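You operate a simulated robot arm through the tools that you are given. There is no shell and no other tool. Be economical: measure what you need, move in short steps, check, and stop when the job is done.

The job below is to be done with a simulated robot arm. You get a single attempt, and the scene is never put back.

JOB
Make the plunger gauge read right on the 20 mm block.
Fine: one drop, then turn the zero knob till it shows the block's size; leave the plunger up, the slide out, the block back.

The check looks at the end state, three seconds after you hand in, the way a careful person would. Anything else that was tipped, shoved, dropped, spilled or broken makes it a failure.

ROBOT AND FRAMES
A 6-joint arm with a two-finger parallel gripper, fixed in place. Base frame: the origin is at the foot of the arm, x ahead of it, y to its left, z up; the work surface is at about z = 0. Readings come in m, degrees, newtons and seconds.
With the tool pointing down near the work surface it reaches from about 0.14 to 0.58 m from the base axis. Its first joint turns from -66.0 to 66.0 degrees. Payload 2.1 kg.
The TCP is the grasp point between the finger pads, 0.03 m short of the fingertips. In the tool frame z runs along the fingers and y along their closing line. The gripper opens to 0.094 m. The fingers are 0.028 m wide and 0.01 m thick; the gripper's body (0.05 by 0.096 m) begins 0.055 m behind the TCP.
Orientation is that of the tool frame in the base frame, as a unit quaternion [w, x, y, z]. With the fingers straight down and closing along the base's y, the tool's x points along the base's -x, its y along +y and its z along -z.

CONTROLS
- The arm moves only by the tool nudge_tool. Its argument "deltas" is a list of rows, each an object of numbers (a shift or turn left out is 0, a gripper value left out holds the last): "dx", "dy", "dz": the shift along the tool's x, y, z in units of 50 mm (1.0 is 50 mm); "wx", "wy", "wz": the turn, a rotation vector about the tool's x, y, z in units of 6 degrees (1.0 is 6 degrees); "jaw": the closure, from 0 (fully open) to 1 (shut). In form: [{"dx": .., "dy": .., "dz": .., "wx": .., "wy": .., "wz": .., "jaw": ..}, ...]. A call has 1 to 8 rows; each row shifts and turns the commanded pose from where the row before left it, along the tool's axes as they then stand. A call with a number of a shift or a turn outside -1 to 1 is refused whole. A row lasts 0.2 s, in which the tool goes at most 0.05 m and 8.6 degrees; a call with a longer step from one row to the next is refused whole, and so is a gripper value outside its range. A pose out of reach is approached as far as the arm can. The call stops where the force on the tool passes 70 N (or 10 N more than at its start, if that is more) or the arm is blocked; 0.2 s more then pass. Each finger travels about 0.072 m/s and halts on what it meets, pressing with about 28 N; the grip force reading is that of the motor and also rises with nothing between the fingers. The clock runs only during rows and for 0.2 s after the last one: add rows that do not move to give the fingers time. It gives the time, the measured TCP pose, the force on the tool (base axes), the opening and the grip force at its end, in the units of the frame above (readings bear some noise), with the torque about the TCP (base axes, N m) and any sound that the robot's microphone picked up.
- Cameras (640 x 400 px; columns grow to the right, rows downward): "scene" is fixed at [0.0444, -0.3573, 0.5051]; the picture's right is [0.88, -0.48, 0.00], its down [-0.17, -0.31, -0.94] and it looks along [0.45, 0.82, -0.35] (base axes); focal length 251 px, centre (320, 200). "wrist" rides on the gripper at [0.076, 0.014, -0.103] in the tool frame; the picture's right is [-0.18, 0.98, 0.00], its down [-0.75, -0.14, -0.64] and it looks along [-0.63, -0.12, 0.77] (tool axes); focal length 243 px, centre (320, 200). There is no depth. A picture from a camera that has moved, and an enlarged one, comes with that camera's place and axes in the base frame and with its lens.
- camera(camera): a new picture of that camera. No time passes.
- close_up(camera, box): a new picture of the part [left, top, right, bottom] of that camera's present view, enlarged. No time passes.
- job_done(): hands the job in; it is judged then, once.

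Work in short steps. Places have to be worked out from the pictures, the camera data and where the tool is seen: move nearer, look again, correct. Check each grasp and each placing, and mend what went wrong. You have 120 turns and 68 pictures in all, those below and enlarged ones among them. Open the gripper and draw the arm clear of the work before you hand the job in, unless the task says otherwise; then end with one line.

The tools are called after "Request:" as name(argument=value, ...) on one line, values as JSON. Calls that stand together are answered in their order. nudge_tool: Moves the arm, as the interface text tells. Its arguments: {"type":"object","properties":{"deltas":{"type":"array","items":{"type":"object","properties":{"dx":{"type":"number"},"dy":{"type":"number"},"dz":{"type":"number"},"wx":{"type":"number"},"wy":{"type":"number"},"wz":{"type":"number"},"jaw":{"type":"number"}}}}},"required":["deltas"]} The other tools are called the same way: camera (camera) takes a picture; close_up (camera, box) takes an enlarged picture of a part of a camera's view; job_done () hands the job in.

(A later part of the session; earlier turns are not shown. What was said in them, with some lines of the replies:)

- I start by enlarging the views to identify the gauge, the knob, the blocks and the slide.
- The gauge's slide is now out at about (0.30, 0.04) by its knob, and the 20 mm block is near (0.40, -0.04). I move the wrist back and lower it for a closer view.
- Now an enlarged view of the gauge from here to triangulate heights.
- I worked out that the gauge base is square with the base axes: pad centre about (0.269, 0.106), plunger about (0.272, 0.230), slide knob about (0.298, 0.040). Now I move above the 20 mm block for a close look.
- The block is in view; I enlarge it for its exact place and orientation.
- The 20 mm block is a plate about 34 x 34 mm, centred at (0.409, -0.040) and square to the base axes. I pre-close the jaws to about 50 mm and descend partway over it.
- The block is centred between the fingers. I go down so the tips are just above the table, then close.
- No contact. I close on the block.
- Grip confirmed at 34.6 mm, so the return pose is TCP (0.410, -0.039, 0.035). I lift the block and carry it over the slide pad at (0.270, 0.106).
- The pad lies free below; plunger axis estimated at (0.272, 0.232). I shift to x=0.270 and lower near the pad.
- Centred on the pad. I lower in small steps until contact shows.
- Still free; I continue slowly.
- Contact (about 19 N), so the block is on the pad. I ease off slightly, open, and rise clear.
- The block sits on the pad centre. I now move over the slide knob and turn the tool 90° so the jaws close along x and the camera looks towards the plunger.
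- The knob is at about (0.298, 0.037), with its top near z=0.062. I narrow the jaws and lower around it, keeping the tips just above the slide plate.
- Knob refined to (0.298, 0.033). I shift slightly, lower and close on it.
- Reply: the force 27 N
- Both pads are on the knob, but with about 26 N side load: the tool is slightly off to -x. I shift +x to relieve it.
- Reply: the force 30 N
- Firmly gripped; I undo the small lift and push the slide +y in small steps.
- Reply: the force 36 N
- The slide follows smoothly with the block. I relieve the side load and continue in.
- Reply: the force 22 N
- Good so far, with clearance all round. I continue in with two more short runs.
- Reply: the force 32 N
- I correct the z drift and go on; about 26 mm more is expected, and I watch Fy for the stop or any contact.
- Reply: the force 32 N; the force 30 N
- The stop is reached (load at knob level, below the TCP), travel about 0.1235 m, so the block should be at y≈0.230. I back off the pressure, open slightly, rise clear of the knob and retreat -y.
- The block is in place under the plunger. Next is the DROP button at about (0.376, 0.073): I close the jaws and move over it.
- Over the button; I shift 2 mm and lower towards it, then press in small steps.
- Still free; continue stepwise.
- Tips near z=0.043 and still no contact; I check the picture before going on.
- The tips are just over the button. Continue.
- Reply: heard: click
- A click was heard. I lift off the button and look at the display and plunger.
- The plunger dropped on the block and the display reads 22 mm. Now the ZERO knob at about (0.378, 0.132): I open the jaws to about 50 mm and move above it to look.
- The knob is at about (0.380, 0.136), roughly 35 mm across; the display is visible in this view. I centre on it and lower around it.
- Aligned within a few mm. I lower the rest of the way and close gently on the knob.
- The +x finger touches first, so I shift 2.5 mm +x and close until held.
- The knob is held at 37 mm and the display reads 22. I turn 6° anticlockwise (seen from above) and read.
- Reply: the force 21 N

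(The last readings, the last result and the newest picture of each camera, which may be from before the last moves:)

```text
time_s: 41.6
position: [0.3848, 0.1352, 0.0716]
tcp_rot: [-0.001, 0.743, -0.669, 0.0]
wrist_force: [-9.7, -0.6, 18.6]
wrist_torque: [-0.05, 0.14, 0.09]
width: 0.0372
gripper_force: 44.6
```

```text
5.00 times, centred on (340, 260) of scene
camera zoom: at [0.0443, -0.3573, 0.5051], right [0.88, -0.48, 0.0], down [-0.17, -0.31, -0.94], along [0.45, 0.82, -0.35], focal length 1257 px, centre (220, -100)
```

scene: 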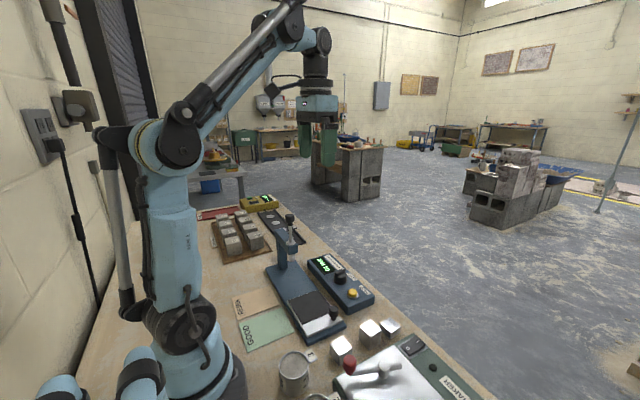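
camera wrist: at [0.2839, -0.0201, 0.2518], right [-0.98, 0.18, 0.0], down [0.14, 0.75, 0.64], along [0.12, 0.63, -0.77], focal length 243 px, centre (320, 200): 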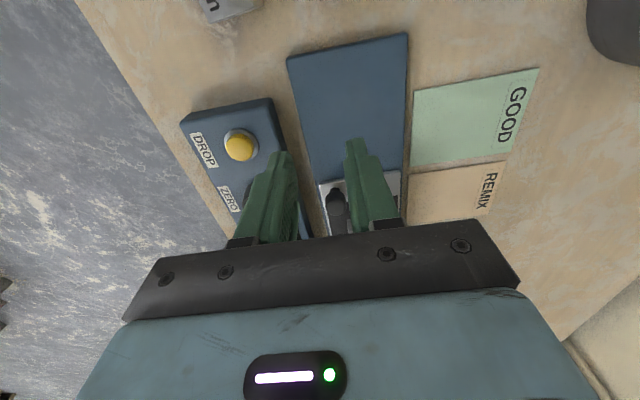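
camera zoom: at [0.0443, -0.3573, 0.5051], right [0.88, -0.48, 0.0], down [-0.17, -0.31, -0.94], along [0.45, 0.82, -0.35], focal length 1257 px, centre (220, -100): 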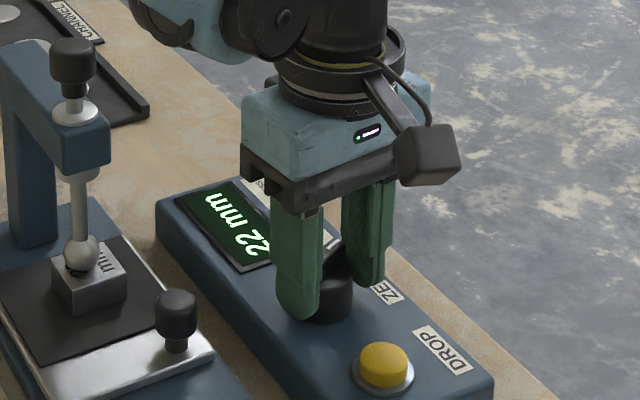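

Still 22 (the resolution may be coarse). I turn 12° further the same way.

Request:
nudge_tool(deltas=[{"wz": -1, "dz": -0.006}, {"wz": -1}, {}])

Request:
close_up(camera="scene", box=[300, 220, 380, 300])

```text
time_s: 42.4
position: [0.3859, 0.1343, 0.0713]
tcp_rot: [-0.003, 0.81, -0.586, 0.002]
wrist_force: [24.9, 3.9, -7.1]
wrist_torque: [0.93, 0.24, -0.2]
width: 0.0377
gripper_force: 45.0
```

```text
5.00 times, centred on (340, 260) of scene
camera zoom: at [0.0445, -0.3573, 0.5051], right [0.88, -0.48, 0.0], down [-0.17, -0.31, -0.94], along [0.45, 0.82, -0.35], focal length 1257 px, centre (220, -100)
```

zoom: 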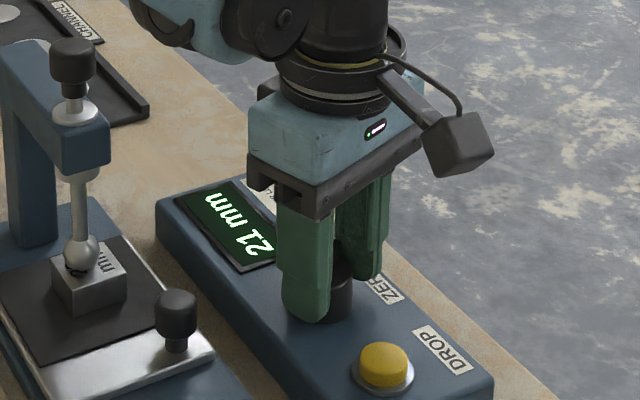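

21 now, so the direction is right. I relieve the side load and turn in 6° steps.

Request:
nudge_tool(deltas=[{"dy": -0.03}, {"wz": -1}, {}])

Request:
close_up(camera="scene", box=[300, 220, 380, 300])

```text
time_s: 43.2
position: [0.3867, 0.1357, 0.0711]
tcp_rot: [-0.002, 0.838, -0.545, 0.001]
wrist_force: [18.6, 1.9, 19.9]
wrist_torque: [0.13, 0.07, -0.18]
width: 0.0375
gripper_force: 45.1
```

```text
5.00 times, centred on (340, 260) of scene
camera zoom: at [0.0443, -0.3573, 0.5051], right [0.88, -0.48, 0.0], down [-0.17, -0.31, -0.94], along [0.45, 0.82, -0.35], focal length 1257 px, centre (220, -100)
```

zoom: 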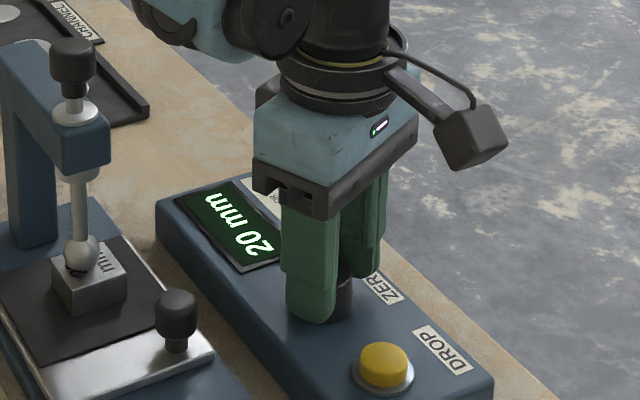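

The display reads 20. I turn about 2° more, to sit inside the 20 band rather than at its edge, and check.

Request:
nudge_tool(deltas=[{"wz": -0.35, "dy": -0.02, "dz": -0.006}, {}])

Request:
close_up(camera="scene", box=[300, 220, 380, 300])

```text
time_s: 43.8
position: [0.3871, 0.1353, 0.0705]
tcp_rot: [-0.002, 0.849, -0.529, 0.001]
wrist_force: [12.1, -2.1, -2.8]
wrist_torque: [0.16, -0.57, -0.06]
width: 0.0374
gripper_force: 45.0
```

```text
5.00 times, centred on (340, 260) of scene
camera zoom: at [0.0444, -0.3573, 0.5051], right [0.88, -0.48, 0.0], down [-0.17, -0.31, -0.94], along [0.45, 0.82, -0.35], focal length 1257 px, centre (220, -100)
```

zoom: 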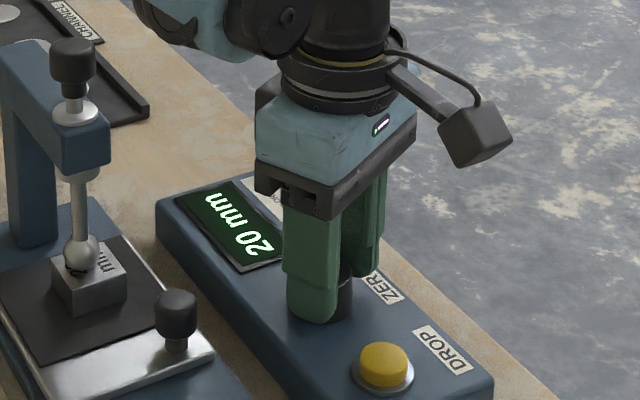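

Still 20. I open, rise straight up, turn the wrist back, and check the display.

Request:
nudge_tool(deltas=[{"jaw": 0.42}, {}, {"dz": -0.5}, {"dz": -0.6}, {"dz": -0.7}, {"dx": 0.4, "dz": -0.2}, {}])

Request:
close_up(camera="scene", box=[260, 190, 390, 320])

```text
time_s: 45.4
position: [0.3969, 0.1164, 0.1712]
tcp_rot: [-0.001, 0.849, -0.528, 0.001]
wrist_force: [-0.4, -0.3, 0.8]
wrist_torque: [0.01, 0.02, -0.01]
width: 0.0548
gripper_force: 0.0
```

```text
3.08 times, centred on (325, 255) of scene
camera zoom: at [0.0444, -0.3573, 0.5051], right [0.88, -0.48, 0.0], down [-0.17, -0.31, -0.94], along [0.45, 0.82, -0.35], focal length 774 px, centre (305, 31)
```

zoom: 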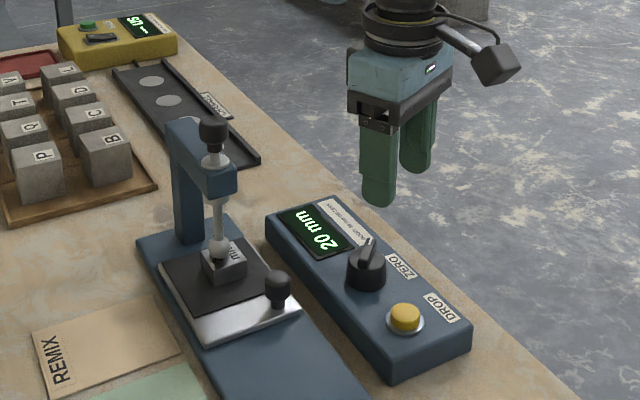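

It reads 20 mm and stays. Now I rise, restore the 90° orientation and go above the plunger knob at about (0.271, 0.231, z≈0.178).

Request:
nudge_tool(deltas=[{"dz": -0.6, "wz": 1}, {"dz": -0.6, "wz": 1}, {"dz": -0.6, "wz": 1}, {"wz": 1}, {"wz": 0.35}, {}])

Request:
nudge_tool(deltas=[{"dy": 0.6, "dx": -0.4}, {"dy": 0.6, "dx": -0.4}, {"dy": 0.6, "dx": -0.4}, {"dy": 0.6, "dx": -0.4}, {"dx": -0.4}, {}])

Request:
camera(camera="wrist")

```text
time_s: 46.8
position: [0.3955, 0.1176, 0.2613]
tcp_rot: [-0.002, 0.707, -0.707, 0.0]
wrist_force: [0.2, 0.8, 0.3]
wrist_torque: [0.02, 0.02, 0.01]
width: 0.0545
gripper_force: 0.1
```

```text
time_s: 48.2
position: [0.274, 0.2165, 0.2622]
tcp_rot: [-0.001, 0.708, -0.706, 0.0]
wrist_force: [0.2, -0.2, 0.6]
wrist_torque: [0.0, -0.01, -0.01]
width: 0.0545
gripper_force: 0.1
```

```text
25 pictures are left
camera wrist: at [0.2599, 0.1408, 0.3644], right [-0.98, 0.18, 0.0], down [0.14, 0.75, 0.64], along [0.12, 0.63, -0.77], focal length 243 px, centre (320, 200)
```

wrist: 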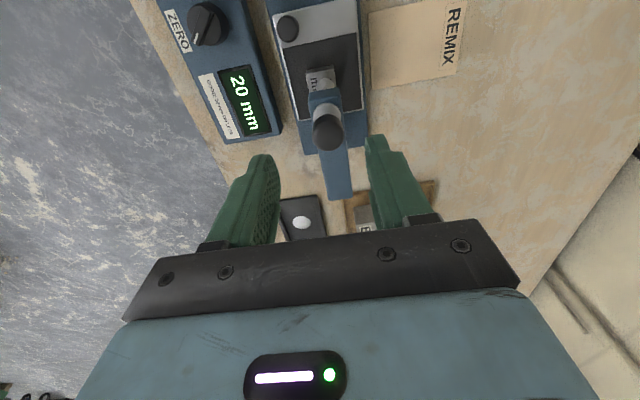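

Triangulated, the knob is at about (0.270, 0.228, 0.175). I align and lower partway.

Request:
nudge_tool(deltas=[{"dx": -0.23, "dy": 0.08}, {"dz": 0.5}, {"dz": 0.4}, {}])

Request:
camera(camera="wrist")

Request:
close_up(camera="scene", box=[240, 180, 340, 280])

```text
time_s: 49.2
position: [0.2712, 0.228, 0.2154]
tcp_rot: [-0.001, 0.708, -0.706, 0.0]
wrist_force: [0.5, 0.4, -0.2]
wrist_torque: [0.02, -0.01, 0.01]
width: 0.0544
gripper_force: 0.1
```

```text
24 pictures are left
camera wrist: at [0.2563, 0.1521, 0.319], right [-0.98, 0.18, 0.0], down [0.14, 0.75, 0.64], along [0.12, 0.63, -0.77], focal length 243 px, centre (320, 200)
```

wrist: 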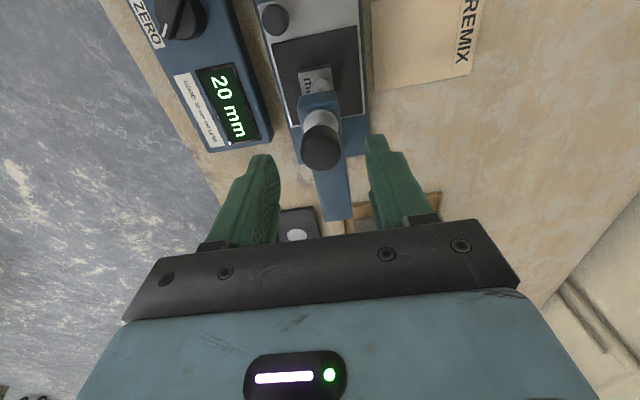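

```text
4.00 times, centred on (290, 230) of scene
camera zoom: at [0.0444, -0.3573, 0.5051], right [0.88, -0.48, 0.0], down [-0.17, -0.31, -0.94], along [0.45, 0.82, -0.35], focal length 1006 px, centre (440, 80)
```

zoom: 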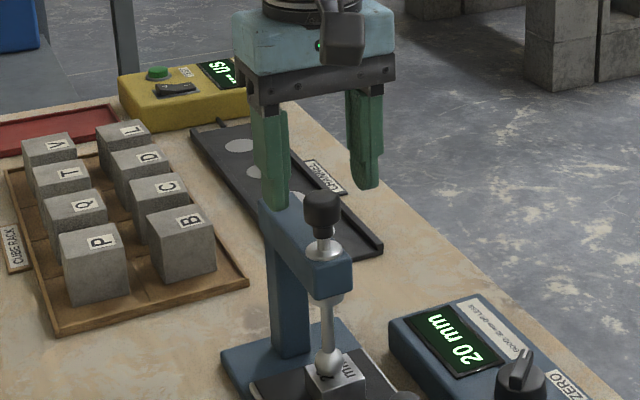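

The knob sits somewhat towards -y relative to the fingers, so I shift 6 mm that way, then lower to straddle the knob.

Request:
nudge_tool(deltas=[{"dx": 0.12, "dy": 0.02}, {"dz": 0.3}, {"dz": 0.2}, {}])

Request:
nudge_tool(deltas=[{"jaw": 0.65}, {}, {}])

Request:
close_up(camera="wrist", box=[220, 60, 440, 220])

```text
time_s: 50.2
position: [0.2704, 0.2227, 0.1916]
tcp_rot: [-0.001, 0.708, -0.706, 0.0]
wrist_force: [1.1, -0.1, 0.2]
wrist_torque: [0.0, -0.02, 0.0]
width: 0.0545
gripper_force: 0.1
```

```text
time_s: 51.0
position: [0.272, 0.2223, 0.1914]
tcp_rot: [-0.001, 0.708, -0.706, 0.0]
wrist_force: [0.3, 0.0, 0.0]
wrist_torque: [0.01, -0.01, 0.01]
width: 0.0329
gripper_force: 0.0
```

```text
2.50 times, centred on (330, 140) of wrist
camera zoom: at [0.2563, 0.146, 0.2942], right [-0.98, 0.18, 0.0], down [0.14, 0.75, 0.64], along [0.12, 0.63, -0.77], focal length 606 px, centre (295, 350)
```

zoom: 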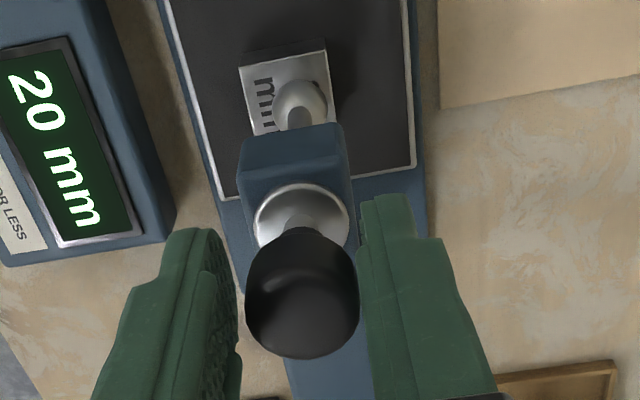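

The fingers straddle the knob well. I close on it and check side load.

Request:
nudge_tool(deltas=[{"jaw": 0.85}, {}, {}])

```text
time_s: 51.8
position: [0.2703, 0.222, 0.1917]
tcp_rot: [0.0, 0.708, -0.706, -0.001]
wrist_force: [-19.8, -1.8, 0.8]
wrist_torque: [-0.02, 0.36, 0.06]
width: 0.0251
gripper_force: 44.7
```

Held at 25 mm. I relieve the side load and lift in small steps, watching Fz.

Request:
nudge_tool(deltas=[{"dy": 0.03}, {"dz": -0.15}, {"dz": -0.15}, {"dz": -0.2}, {}])

Request:
nudge_tool(deltas=[{"dz": -0.2}, {"dz": -0.1}, {}])

Request:
close_up(camera="scene", box=[240, 180, 360, 300])

```text
time_s: 53.0
position: [0.2688, 0.2219, 0.2169]
tcp_rot: [0.002, -0.707, 0.707, 0.0]
wrist_force: [4.5, -2.0, -1.1]
wrist_torque: [0.28, -0.09, -0.03]
width: 0.0249
gripper_force: 45.4
```

```text
time_s: 53.8
position: [0.2703, 0.2224, 0.2318]
tcp_rot: [0.001, -0.707, 0.707, -0.002]
wrist_force: [17.0, -6.4, -2.4]
wrist_torque: [0.45, -0.29, -0.07]
width: 0.0247
gripper_force: 45.1
```

```text
3.33 times, centred on (300, 240) of scene
camera zoom: at [0.0444, -0.3573, 0.5051], right [0.88, -0.48, 0.0], down [-0.17, -0.31, -0.94], along [0.45, 0.82, -0.35], focal length 838 px, centre (387, 67)
```

zoom: 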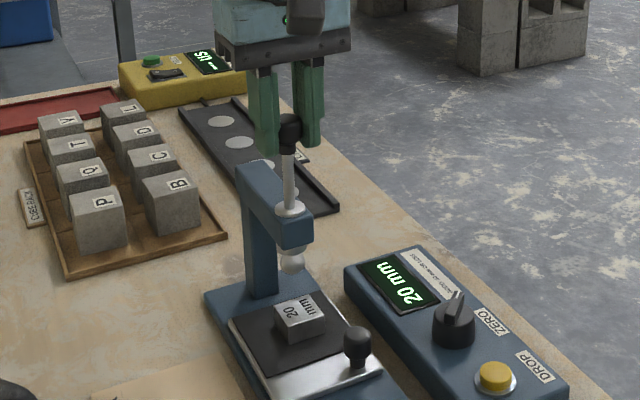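

The plunger rises and the display holds 20. I lift the last few millimetres in small steps until it latches.

Request:
nudge_tool(deltas=[{"dy": -0.015, "dz": -0.05}, {}])

Request:
nudge_tool(deltas=[{"dz": -0.04}, {}])

Request:
nudge_tool(deltas=[{"dz": -0.03}, {}])

```text
time_s: 54.4
position: [0.2696, 0.2222, 0.2337]
tcp_rot: [-0.002, 0.708, -0.706, 0.001]
wrist_force: [14.5, -1.2, -26.8]
wrist_torque: [-0.45, -0.27, 0.0]
width: 0.0249
gripper_force: 44.9
```

```text
time_s: 55.0
position: [0.2696, 0.2215, 0.2357]
tcp_rot: [-0.002, 0.707, -0.707, 0.0]
wrist_force: [17.3, -2.8, -30.5]
wrist_torque: [-0.08, -0.28, -0.04]
width: 0.0251
gripper_force: 45.0
```

```text
time_s: 55.6
position: [0.27, 0.2229, 0.2368]
tcp_rot: [-0.001, 0.707, -0.707, 0.001]
wrist_force: [18.9, 0.8, -29.0]
wrist_torque: [-0.3, -0.34, -0.05]
width: 0.0248
gripper_force: 44.7
```

The upper stop is reached (30 N down on the tool). Before opening I ease down a little to see whether the latch carries the plunger.

Request:
nudge_tool(deltas=[{"dz": 0.02, "dy": -0.02}, {}])

Request:
nudge_tool(deltas=[{"dz": 0.02}, {}])

```text
time_s: 56.2
position: [0.2696, 0.2224, 0.2367]
tcp_rot: [-0.001, 0.708, -0.706, -0.001]
wrist_force: [7.1, -0.9, -3.5]
wrist_torque: [0.12, -0.2, -0.03]
width: 0.025
gripper_force: 45.0
```

```text
time_s: 56.8
position: [0.269, 0.222, 0.2355]
tcp_rot: [0.0, 0.708, -0.706, -0.001]
wrist_force: [-2.7, -6.3, -1.7]
wrist_torque: [0.63, 0.11, 0.0]
width: 0.025
gripper_force: 45.1
```

Request:
nudge_tool(deltas=[{"dz": 0.02}, {}])

Request:
nudge_tool(deltas=[{"dz": 0.02}, {}])

```text
time_s: 57.4
position: [0.27, 0.2226, 0.2347]
tcp_rot: [0.001, 0.708, -0.707, 0.001]
wrist_force: [-10.2, -3.8, -1.8]
wrist_torque: [-0.5, 0.21, 0.0]
width: 0.0251
gripper_force: 44.9
```

```text
time_s: 58.0
position: [0.2695, 0.2235, 0.2332]
tcp_rot: [0.0, 0.708, -0.706, -0.001]
wrist_force: [-17.1, -5.2, -1.6]
wrist_torque: [-0.18, 0.31, 0.1]
width: 0.0249
gripper_force: 44.9
```

The plunger follows my hand down (only about 2 N weight), so nothing has caught yet. I lift it firmly back to the stop and listen or look before letting go.

Request:
nudge_tool(deltas=[{"dz": -0.06, "dy": 0.025}, {"dz": -0.03}, {}, {}])

Request:
close_up(camera="scene", box=[250, 180, 330, 260])

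```text
time_s: 59.0
position: [0.2704, 0.2226, 0.237]
tcp_rot: [0.0, 0.708, -0.707, 0.0]
wrist_force: [-8.7, 1.4, -25.2]
wrist_torque: [-0.32, 0.15, 0.01]
width: 0.0249
gripper_force: 45.4
```

```text
5.00 times, centred on (290, 220) of scene
camera zoom: at [0.0445, -0.3572, 0.5051], right [0.88, -0.48, 0.0], down [-0.17, -0.31, -0.94], along [0.45, 0.82, -0.35], focal length 1257 px, centre (470, 100)
```

zoom: 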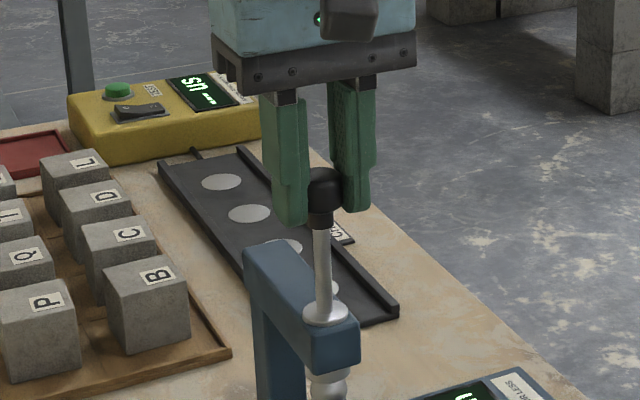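

The knob is back at its original up height (scene pixel (290, 218), as at the start). I open while it presses on the stop, keeping the tool still.

Request:
nudge_tool(deltas=[{"jaw": 0.45}, {}])

Request:
close_up(camera="scene", box=[240, 180, 360, 300])

```text
time_s: 59.6
position: [0.2706, 0.2222, 0.239]
tcp_rot: [-0.001, 0.708, -0.706, 0.0]
wrist_force: [0.0, 0.5, -0.1]
wrist_torque: [-0.04, -0.01, 0.02]
width: 0.0515
gripper_force: 0.1
```

```text
3.33 times, centred on (300, 240) of scene
camera zoom: at [0.0444, -0.3573, 0.5051], right [0.88, -0.48, 0.0], down [-0.17, -0.31, -0.94], along [0.45, 0.82, -0.35], focal length 838 px, centre (387, 67)
```

zoom: 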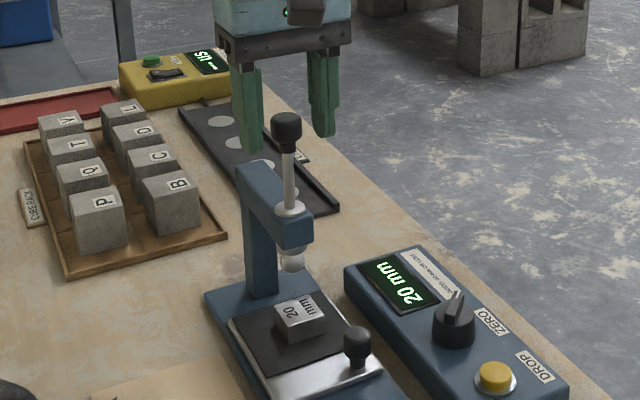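

The plunger stays up by itself and the display holds 20. I rise clear and go back to the waypoint in front of the slide knob.

Request:
nudge_tool(deltas=[{"dz": -0.6}, {"dz": -0.5}, {"dx": 0.8, "dy": -0.14, "jaw": 0.66}, {"dx": 0.85, "dy": -0.14}, {"dx": 0.85, "dy": -0.14}, {"dx": 0.81, "dy": -0.15}, {"dz": 0.9}, {"dz": 0.9}])

Request:
nudge_tool(deltas=[{"dz": 0.9}, {"dz": 0.2}, {}])

Request:
close_up(camera="scene", box=[240, 180, 380, 320])

```text
time_s: 61.4
position: [0.2972, 0.0577, 0.202]
tcp_rot: [-0.001, 0.708, -0.706, 0.0]
wrist_force: [0.9, 0.2, 0.0]
wrist_torque: [-0.02, -0.03, 0.0]
width: 0.0317
gripper_force: 0.0
```

```text
time_s: 62.2
position: [0.2994, 0.057, 0.1487]
tcp_rot: [-0.002, 0.708, -0.706, 0.0]
wrist_force: [-0.3, -0.2, 0.4]
wrist_torque: [0.01, -0.02, 0.01]
width: 0.0319
gripper_force: 0.0
```

```text
2.86 times, centred on (310, 250) of scene
camera zoom: at [0.0444, -0.3573, 0.5051], right [0.88, -0.48, 0.0], down [-0.17, -0.31, -0.94], along [0.45, 0.82, -0.35], focal length 718 px, centre (349, 57)
```

zoom: 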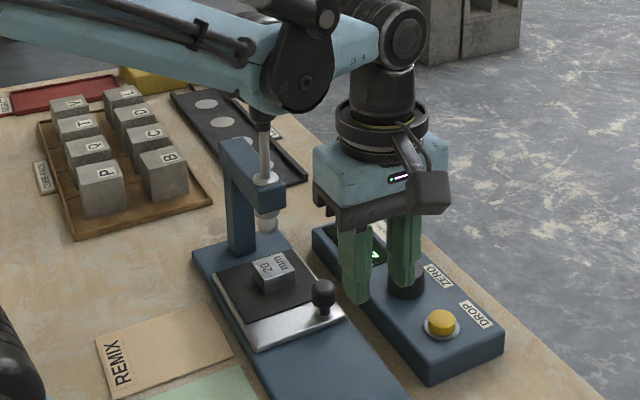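

The plunger is still up. I retrace my exit path in reverse down onto the slide knob.

Request:
nudge_tool(deltas=[{"dx": -0.8, "dz": 0.5}, {"dx": -0.8, "dz": 0.5}, {"dx": -0.4, "dz": 0.3}, {}])

Request:
close_up(camera="wrist", box=[220, 60, 440, 220])

```text
time_s: 63.2
position: [0.2999, 0.158, 0.0827]
tcp_rot: [-0.001, 0.707, -0.707, 0.0]
wrist_force: [0.1, 0.1, -0.3]
wrist_torque: [0.01, -0.01, 0.02]
width: 0.0322
gripper_force: 0.0
```

```text
2.50 times, centred on (330, 140) of wrist
camera zoom: at [0.2857, 0.0818, 0.1857], right [-0.98, 0.18, 0.0], down [0.14, 0.75, 0.64], along [0.12, 0.63, -0.77], focal length 606 px, centre (295, 350)
```

zoom: 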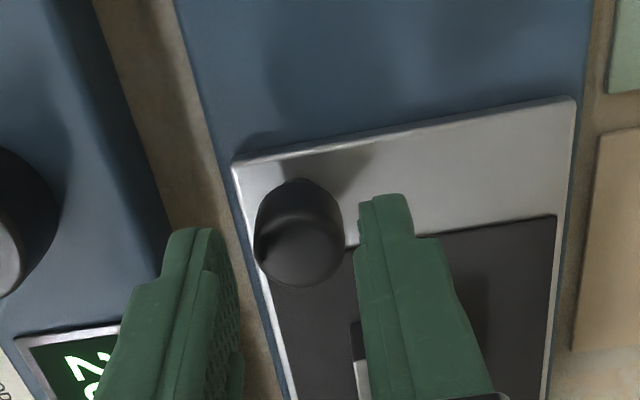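

The knob lies between the fingers. I lower and close on it.

Request:
nudge_tool(deltas=[{"dz": 0.2}, {"dz": 0.18}, {}])

Request:
nudge_tool(deltas=[{"jaw": 0.85}, {}, {}])

```text
time_s: 64.0
position: [0.2998, 0.1579, 0.0634]
tcp_rot: [-0.001, 0.707, -0.707, 0.0]
wrist_force: [-0.4, 0.6, -0.3]
wrist_torque: [-0.01, -0.01, 0.01]
width: 0.0319
gripper_force: 0.0
```

```text
time_s: 64.8
position: [0.2993, 0.1567, 0.0642]
tcp_rot: [-0.002, 0.708, -0.706, 0.001]
wrist_force: [10.1, -0.3, -9.3]
wrist_torque: [0.02, -0.29, -0.04]
width: 0.023
gripper_force: 45.2
```

Held. I pull the slide out (-y) in steps; about 123 mm to go.

Request:
nudge_tool(deltas=[{"dx": 0.2}, {"dx": 0.2}, {"dx": 0.2}, {"dx": 0.2}, {}])

Request:
nudge_tool(deltas=[{"dx": 0.2}, {"dx": 0.2}, {"dx": 0.2}, {"dx": 0.2}, {}])

Request:
nudge_tool(deltas=[{"dx": 0.2}, {"dx": 0.2}, {"dx": 0.2}, {"dx": 0.16}, {}])

```text
time_s: 66.0
position: [0.2994, 0.1184, 0.0647]
tcp_rot: [-0.004, 0.707, -0.707, 0.0]
wrist_force: [21.5, 1.1, -29.3]
wrist_torque: [-0.13, -0.51, -0.1]
width: 0.0234
gripper_force: 45.2
```

```text
time_s: 67.2
position: [0.3001, 0.0768, 0.0641]
tcp_rot: [-0.003, 0.708, -0.706, 0.0]
wrist_force: [15.5, 0.1, 29.0]
wrist_torque: [0.65, -0.46, -0.07]
width: 0.0231
gripper_force: 45.1
```

```text
time_s: 68.4
position: [0.2993, 0.037, 0.0634]
tcp_rot: [-0.004, 0.709, -0.706, 0.001]
wrist_force: [21.4, -1.2, -8.2]
wrist_torque: [0.24, -0.57, -0.09]
width: 0.0231
gripper_force: 44.8
```

Request:
nudge_tool(deltas=[{"dx": 0.04}, {}])

Request:
nudge_tool(deltas=[{"dx": 0.03}, {}])

```text
time_s: 69.0
position: [0.2985, 0.0375, 0.0634]
tcp_rot: [-0.004, 0.707, -0.707, 0.002]
wrist_force: [21.4, 6.1, -30.6]
wrist_torque: [0.07, -0.53, -0.07]
width: 0.0229
gripper_force: 45.2
```

```text
time_s: 69.6
position: [0.3002, 0.0368, 0.063]
tcp_rot: [-0.004, 0.709, -0.705, 0.0]
wrist_force: [14.9, 21.1, 17.0]
wrist_torque: [0.05, -0.41, 0.01]
width: 0.0232
gripper_force: 44.9
```

Fy = +21 N, so the outer stop is reached. I unload, open and rise, then look.

Request:
nudge_tool(deltas=[{"dx": -0.015}, {"jaw": 0.62}, {}, {"dz": -0.5}, {"dz": -0.6}, {"dz": -0.7}, {}])

Request:
close_up(camera="wrist", box=[160, 0, 480, 220])

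Request:
close_up(camera="scene", box=[240, 180, 400, 340])

```text
time_s: 71.2
position: [0.2978, 0.0364, 0.1531]
tcp_rot: [-0.002, 0.708, -0.706, 0.0]
wrist_force: [-0.5, -0.3, 0.0]
wrist_torque: [-0.02, -0.01, 0.02]
width: 0.0355
gripper_force: 0.0
```

```text
1.82 times, centred on (320, 110) of wrist
camera zoom: at [0.2837, -0.04, 0.2564], right [-0.98, 0.18, 0.0], down [0.14, 0.75, 0.64], along [0.12, 0.63, -0.77], focal length 441 px, centre (320, 364)
```

zoom: 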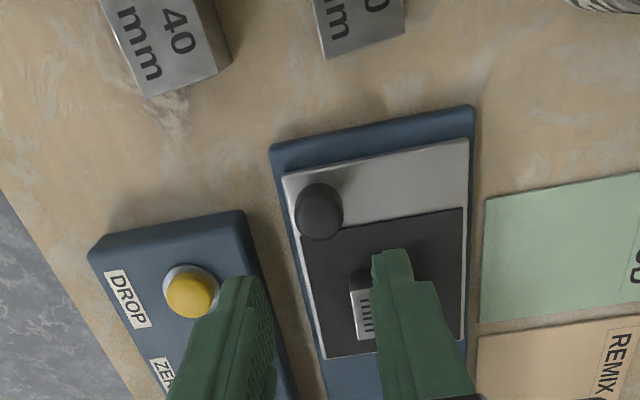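

```text
2.50 times, centred on (320, 260) of scene
camera zoom: at [0.0444, -0.3573, 0.5051], right [0.88, -0.48, 0.0], down [-0.17, -0.31, -0.94], along [0.45, 0.82, -0.35], focal length 628 px, centre (320, 50)
```

zoom: 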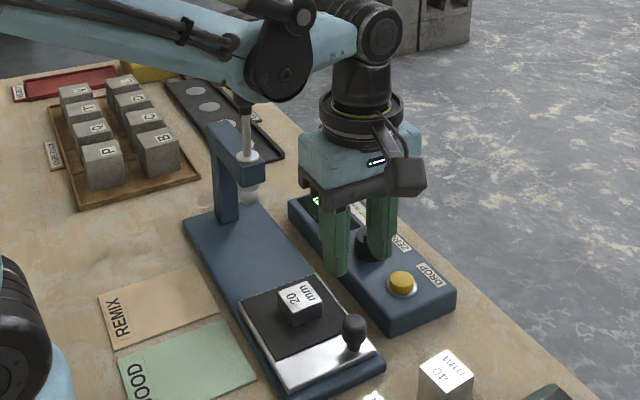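

The slide is out at its stop and the plunger is up. I turn the tool back 90° and go over the block with the jaws opened to about 52 mm.

Request:
nudge_tool(deltas=[{"wz": 1, "jaw": 0.45}, {"wz": 1}, {"wz": 1}, {"wz": 1}, {"wz": 1}, {"wz": 1}, {"wz": 1}, {"wz": 1}])

Request:
nudge_tool(deltas=[{"wz": 1}, {"wz": 1}, {"wz": 1}, {"wz": 1}, {"wz": 1}, {"wz": 1}, {"wz": 1}, {}])

Request:
nudge_tool(deltas=[{"dx": 0.25, "dy": 0.7}, {"dx": 0.24, "dy": 0.69}, {}])

Request:
close_up(camera="wrist", box=[160, 0, 480, 220])

```text
time_s: 73.0
position: [0.2985, 0.0357, 0.1527]
tcp_rot: [0.0, -0.358, 0.934, 0.0]
wrist_force: [0.8, -0.3, -0.6]
wrist_torque: [0.04, -0.01, -0.02]
width: 0.052
gripper_force: 0.1
```

```text
time_s: 74.8
position: [0.2988, 0.0347, 0.154]
tcp_rot: [0.001, 0.0, 1.0, 0.001]
wrist_force: [-1.0, -0.4, 0.0]
wrist_torque: [-0.01, 0.01, 0.0]
width: 0.0517
gripper_force: 0.1
```

```text
time_s: 75.6
position: [0.2723, 0.1051, 0.1513]
tcp_rot: [0.001, -0.001, 1.0, 0.001]
wrist_force: [-0.3, 0.3, 0.2]
wrist_torque: [-0.02, 0.0, -0.03]
width: 0.0517
gripper_force: 0.1
```

```text
1.82 times, centred on (320, 110) of wrist
camera zoom: at [0.1956, 0.1183, 0.2558], right [0.18, 0.98, 0.0], down [0.75, -0.14, 0.64], along [0.63, -0.12, -0.77], focal length 441 px, centre (320, 364)
```

zoom: 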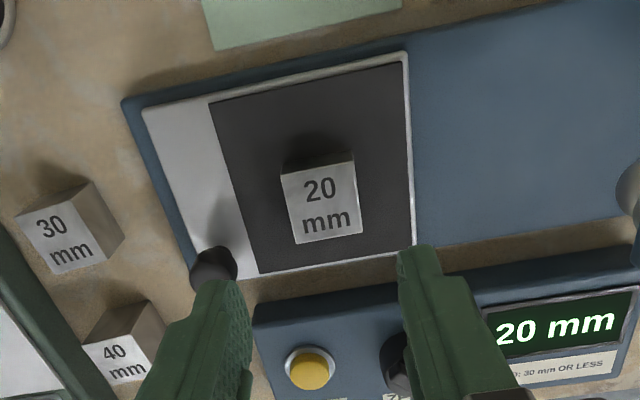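

The block is at (0.271, 0.105), right below. I descend to just above the pad and grip.

Request:
nudge_tool(deltas=[{"dz": 0.6}, {"dz": 0.7}, {"dz": 0.53}, {}, {"jaw": 0.8}, {}, {}])

```text
time_s: 77.2
position: [0.2745, 0.1048, 0.0615]
tcp_rot: [0.001, -0.001, 1.0, 0.001]
wrist_force: [0.2, 0.0, 0.2]
wrist_torque: [-0.01, -0.01, -0.03]
width: 0.0344
gripper_force: 28.5
```

Gripped at 34.4 mm. I lift and carry it back above its original spot.

Request:
nudge_tool(deltas=[{"dz": -0.5}, {"dz": -0.7}, {"dz": -0.7}, {}])

Request:
nudge_tool(deltas=[{"dx": -0.55, "dy": -0.58}, {"dx": -0.55, "dy": -0.58}, {"dx": -0.55, "dy": -0.58}, {"dx": -0.55, "dy": -0.57}, {"dx": -0.53, "dy": -0.57}, {}])

Request:
camera(camera="wrist")

```text
time_s: 78.2
position: [0.2722, 0.105, 0.1571]
tcp_rot: [0.001, -0.001, 1.0, 0.001]
wrist_force: [0.5, -0.1, -1.9]
wrist_torque: [-0.01, 0.05, 0.01]
width: 0.0345
gripper_force: 28.3
```

```text
time_s: 79.6
position: [0.4107, -0.0373, 0.156]
tcp_rot: [0.002, 0.0, 1.0, 0.001]
wrist_force: [-0.1, -0.5, -1.9]
wrist_torque: [0.0, 0.0, 0.02]
width: 0.0344
gripper_force: 28.3
```

```text
13 pictures are left
camera wrist: at [0.3346, -0.0231, 0.259], right [0.18, 0.98, 0.0], down [0.75, -0.14, 0.64], along [0.63, -0.12, -0.77], focal length 243 px, centre (320, 200)
```

wrist: 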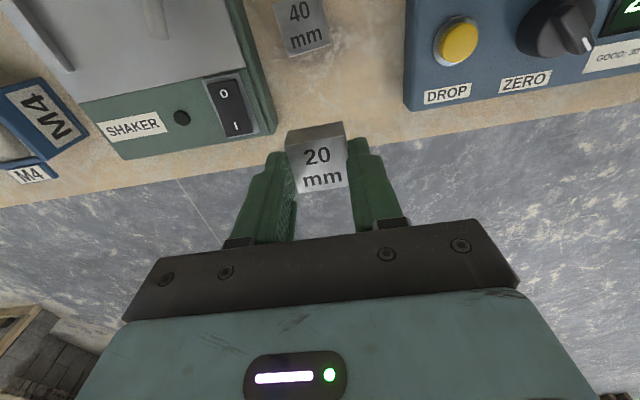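

The spot is clear. I lower to just above the table.

Request:
nudge_tool(deltas=[{"dy": -0.03, "dx": 0.02, "dz": 0.6}, {"dz": 0.7}, {"dz": 0.6}, {"dz": 0.26}, {}])

Request:
nudge_tool(deltas=[{"dz": 0.06}, {}])

Request:
nudge_tool(deltas=[{"dz": 0.04}, {}])

```text
time_s: 80.8
position: [0.4075, -0.039, 0.0486]
tcp_rot: [0.001, -0.001, 1.0, 0.0]
wrist_force: [-0.1, 0.2, -2.0]
wrist_torque: [0.02, 0.01, 0.0]
width: 0.0343
gripper_force: 27.6
```

```text
time_s: 81.4
position: [0.4088, -0.0386, 0.045]
tcp_rot: [0.0, -0.001, 1.0, 0.001]
wrist_force: [-0.7, -0.5, -1.7]
wrist_torque: [0.0, 0.02, 0.01]
width: 0.0348
gripper_force: 27.9
```

```text
time_s: 82.0
position: [0.4083, -0.0392, 0.0442]
tcp_rot: [0.001, -0.001, 1.0, 0.001]
wrist_force: [0.0, 0.6, -3.1]
wrist_torque: [-0.02, -0.01, 0.01]
width: 0.0346
gripper_force: 28.0
```

Request:
nudge_tool(deltas=[{"dz": 0.04}, {}])

Request:
nudge_tool(deltas=[{"dz": 0.03}, {}])

```text
time_s: 82.6
position: [0.4097, -0.0391, 0.0424]
tcp_rot: [0.002, -0.001, 1.0, 0.0]
wrist_force: [-0.4, -0.1, -2.0]
wrist_torque: [0.0, -0.01, 0.0]
width: 0.035
gripper_force: 27.6
```

```text
time_s: 83.2
position: [0.4096, -0.0391, 0.0401]
tcp_rot: [0.001, -0.001, 1.0, 0.002]
wrist_force: [0.7, -0.1, -2.1]
wrist_torque: [0.04, -0.03, 0.01]
width: 0.0343
gripper_force: 27.6
```

Request:
nudge_tool(deltas=[{"dz": 0.03}, {}])

```text
time_s: 83.8
position: [0.4097, -0.0397, 0.0391]
tcp_rot: [0.001, 0.0, 1.0, 0.001]
wrist_force: [-2.1, 2.0, 18.3]
wrist_torque: [0.06, 0.08, 0.0]
width: 0.0347
gripper_force: 28.0
```

The block is down on the table (18 N). I unload a hair, open gently, rise and retreat.

Request:
nudge_tool(deltas=[{"dz": -0.015}, {"jaw": 0.47}, {}, {"dz": -0.4}, {"dz": -0.7}, {"dz": -0.9}, {"dz": -0.9}, {}])

Request:
nudge_tool(deltas=[{"dz": -0.9}, {"dz": -0.9}, {"dx": 0.8}, {"dx": 0.8}, {"dz": -0.5, "jaw": 0.0}, {}])

Request:
camera(camera="wrist")

Request:
close_up(camera="scene", box=[220, 190, 420, 390])

```text
time_s: 85.6
position: [0.4086, -0.0394, 0.183]
tcp_rot: [0.001, -0.001, 1.0, 0.001]
wrist_force: [-0.7, 0.0, 0.4]
wrist_torque: [0.01, 0.01, -0.02]
width: 0.0501
gripper_force: 0.1
```

```text
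time_s: 87.0
position: [0.329, -0.0378, 0.2985]
tcp_rot: [0.0, -0.001, 1.0, 0.001]
wrist_force: [-1.4, 0.3, 0.0]
wrist_torque: [0.0, 0.01, -0.02]
width: 0.0939
gripper_force: 0.1
```

```text
12 pictures are left
camera wrist: at [0.252, -0.0237, 0.4024], right [0.18, 0.98, 0.0], down [0.75, -0.14, 0.64], along [0.63, -0.12, -0.77], focal length 243 px, centre (320, 200)
```

wrist: 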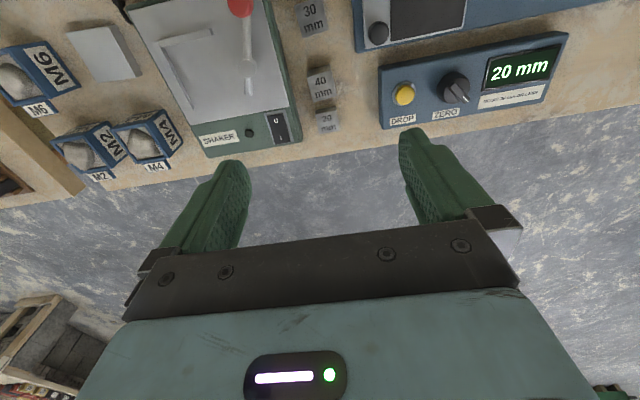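

```text
2.00 times, centred on (320, 290) of scene
camera zoom: at [0.0444, -0.3573, 0.5051], right [0.88, -0.48, 0.0], down [-0.17, -0.31, -0.94], along [0.45, 0.82, -0.35], focal length 503 px, centre (320, 20)
```

zoom: 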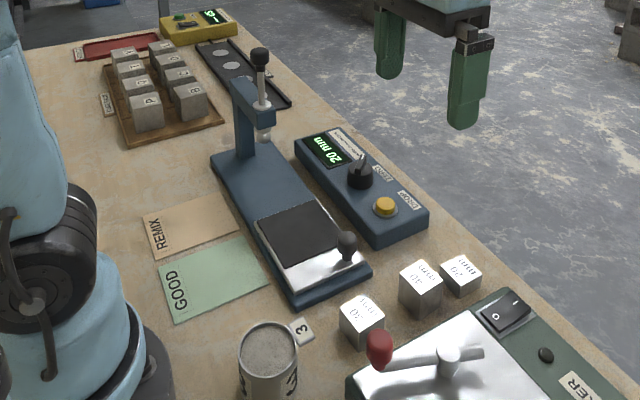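

Everything is as wanted: the display reads 20 mm, the plunger is up, the slide is out, the block is back in its place, and the arm is clear with the gripper open. I hand in.

Request:
job_done()

```text
The job is handed in.
```

The plunger gauge now reads 20 mm on the 20 mm block, set with one drop and a turn of the zero knob; the plunger is up, the slide is out and the block is back in its place.
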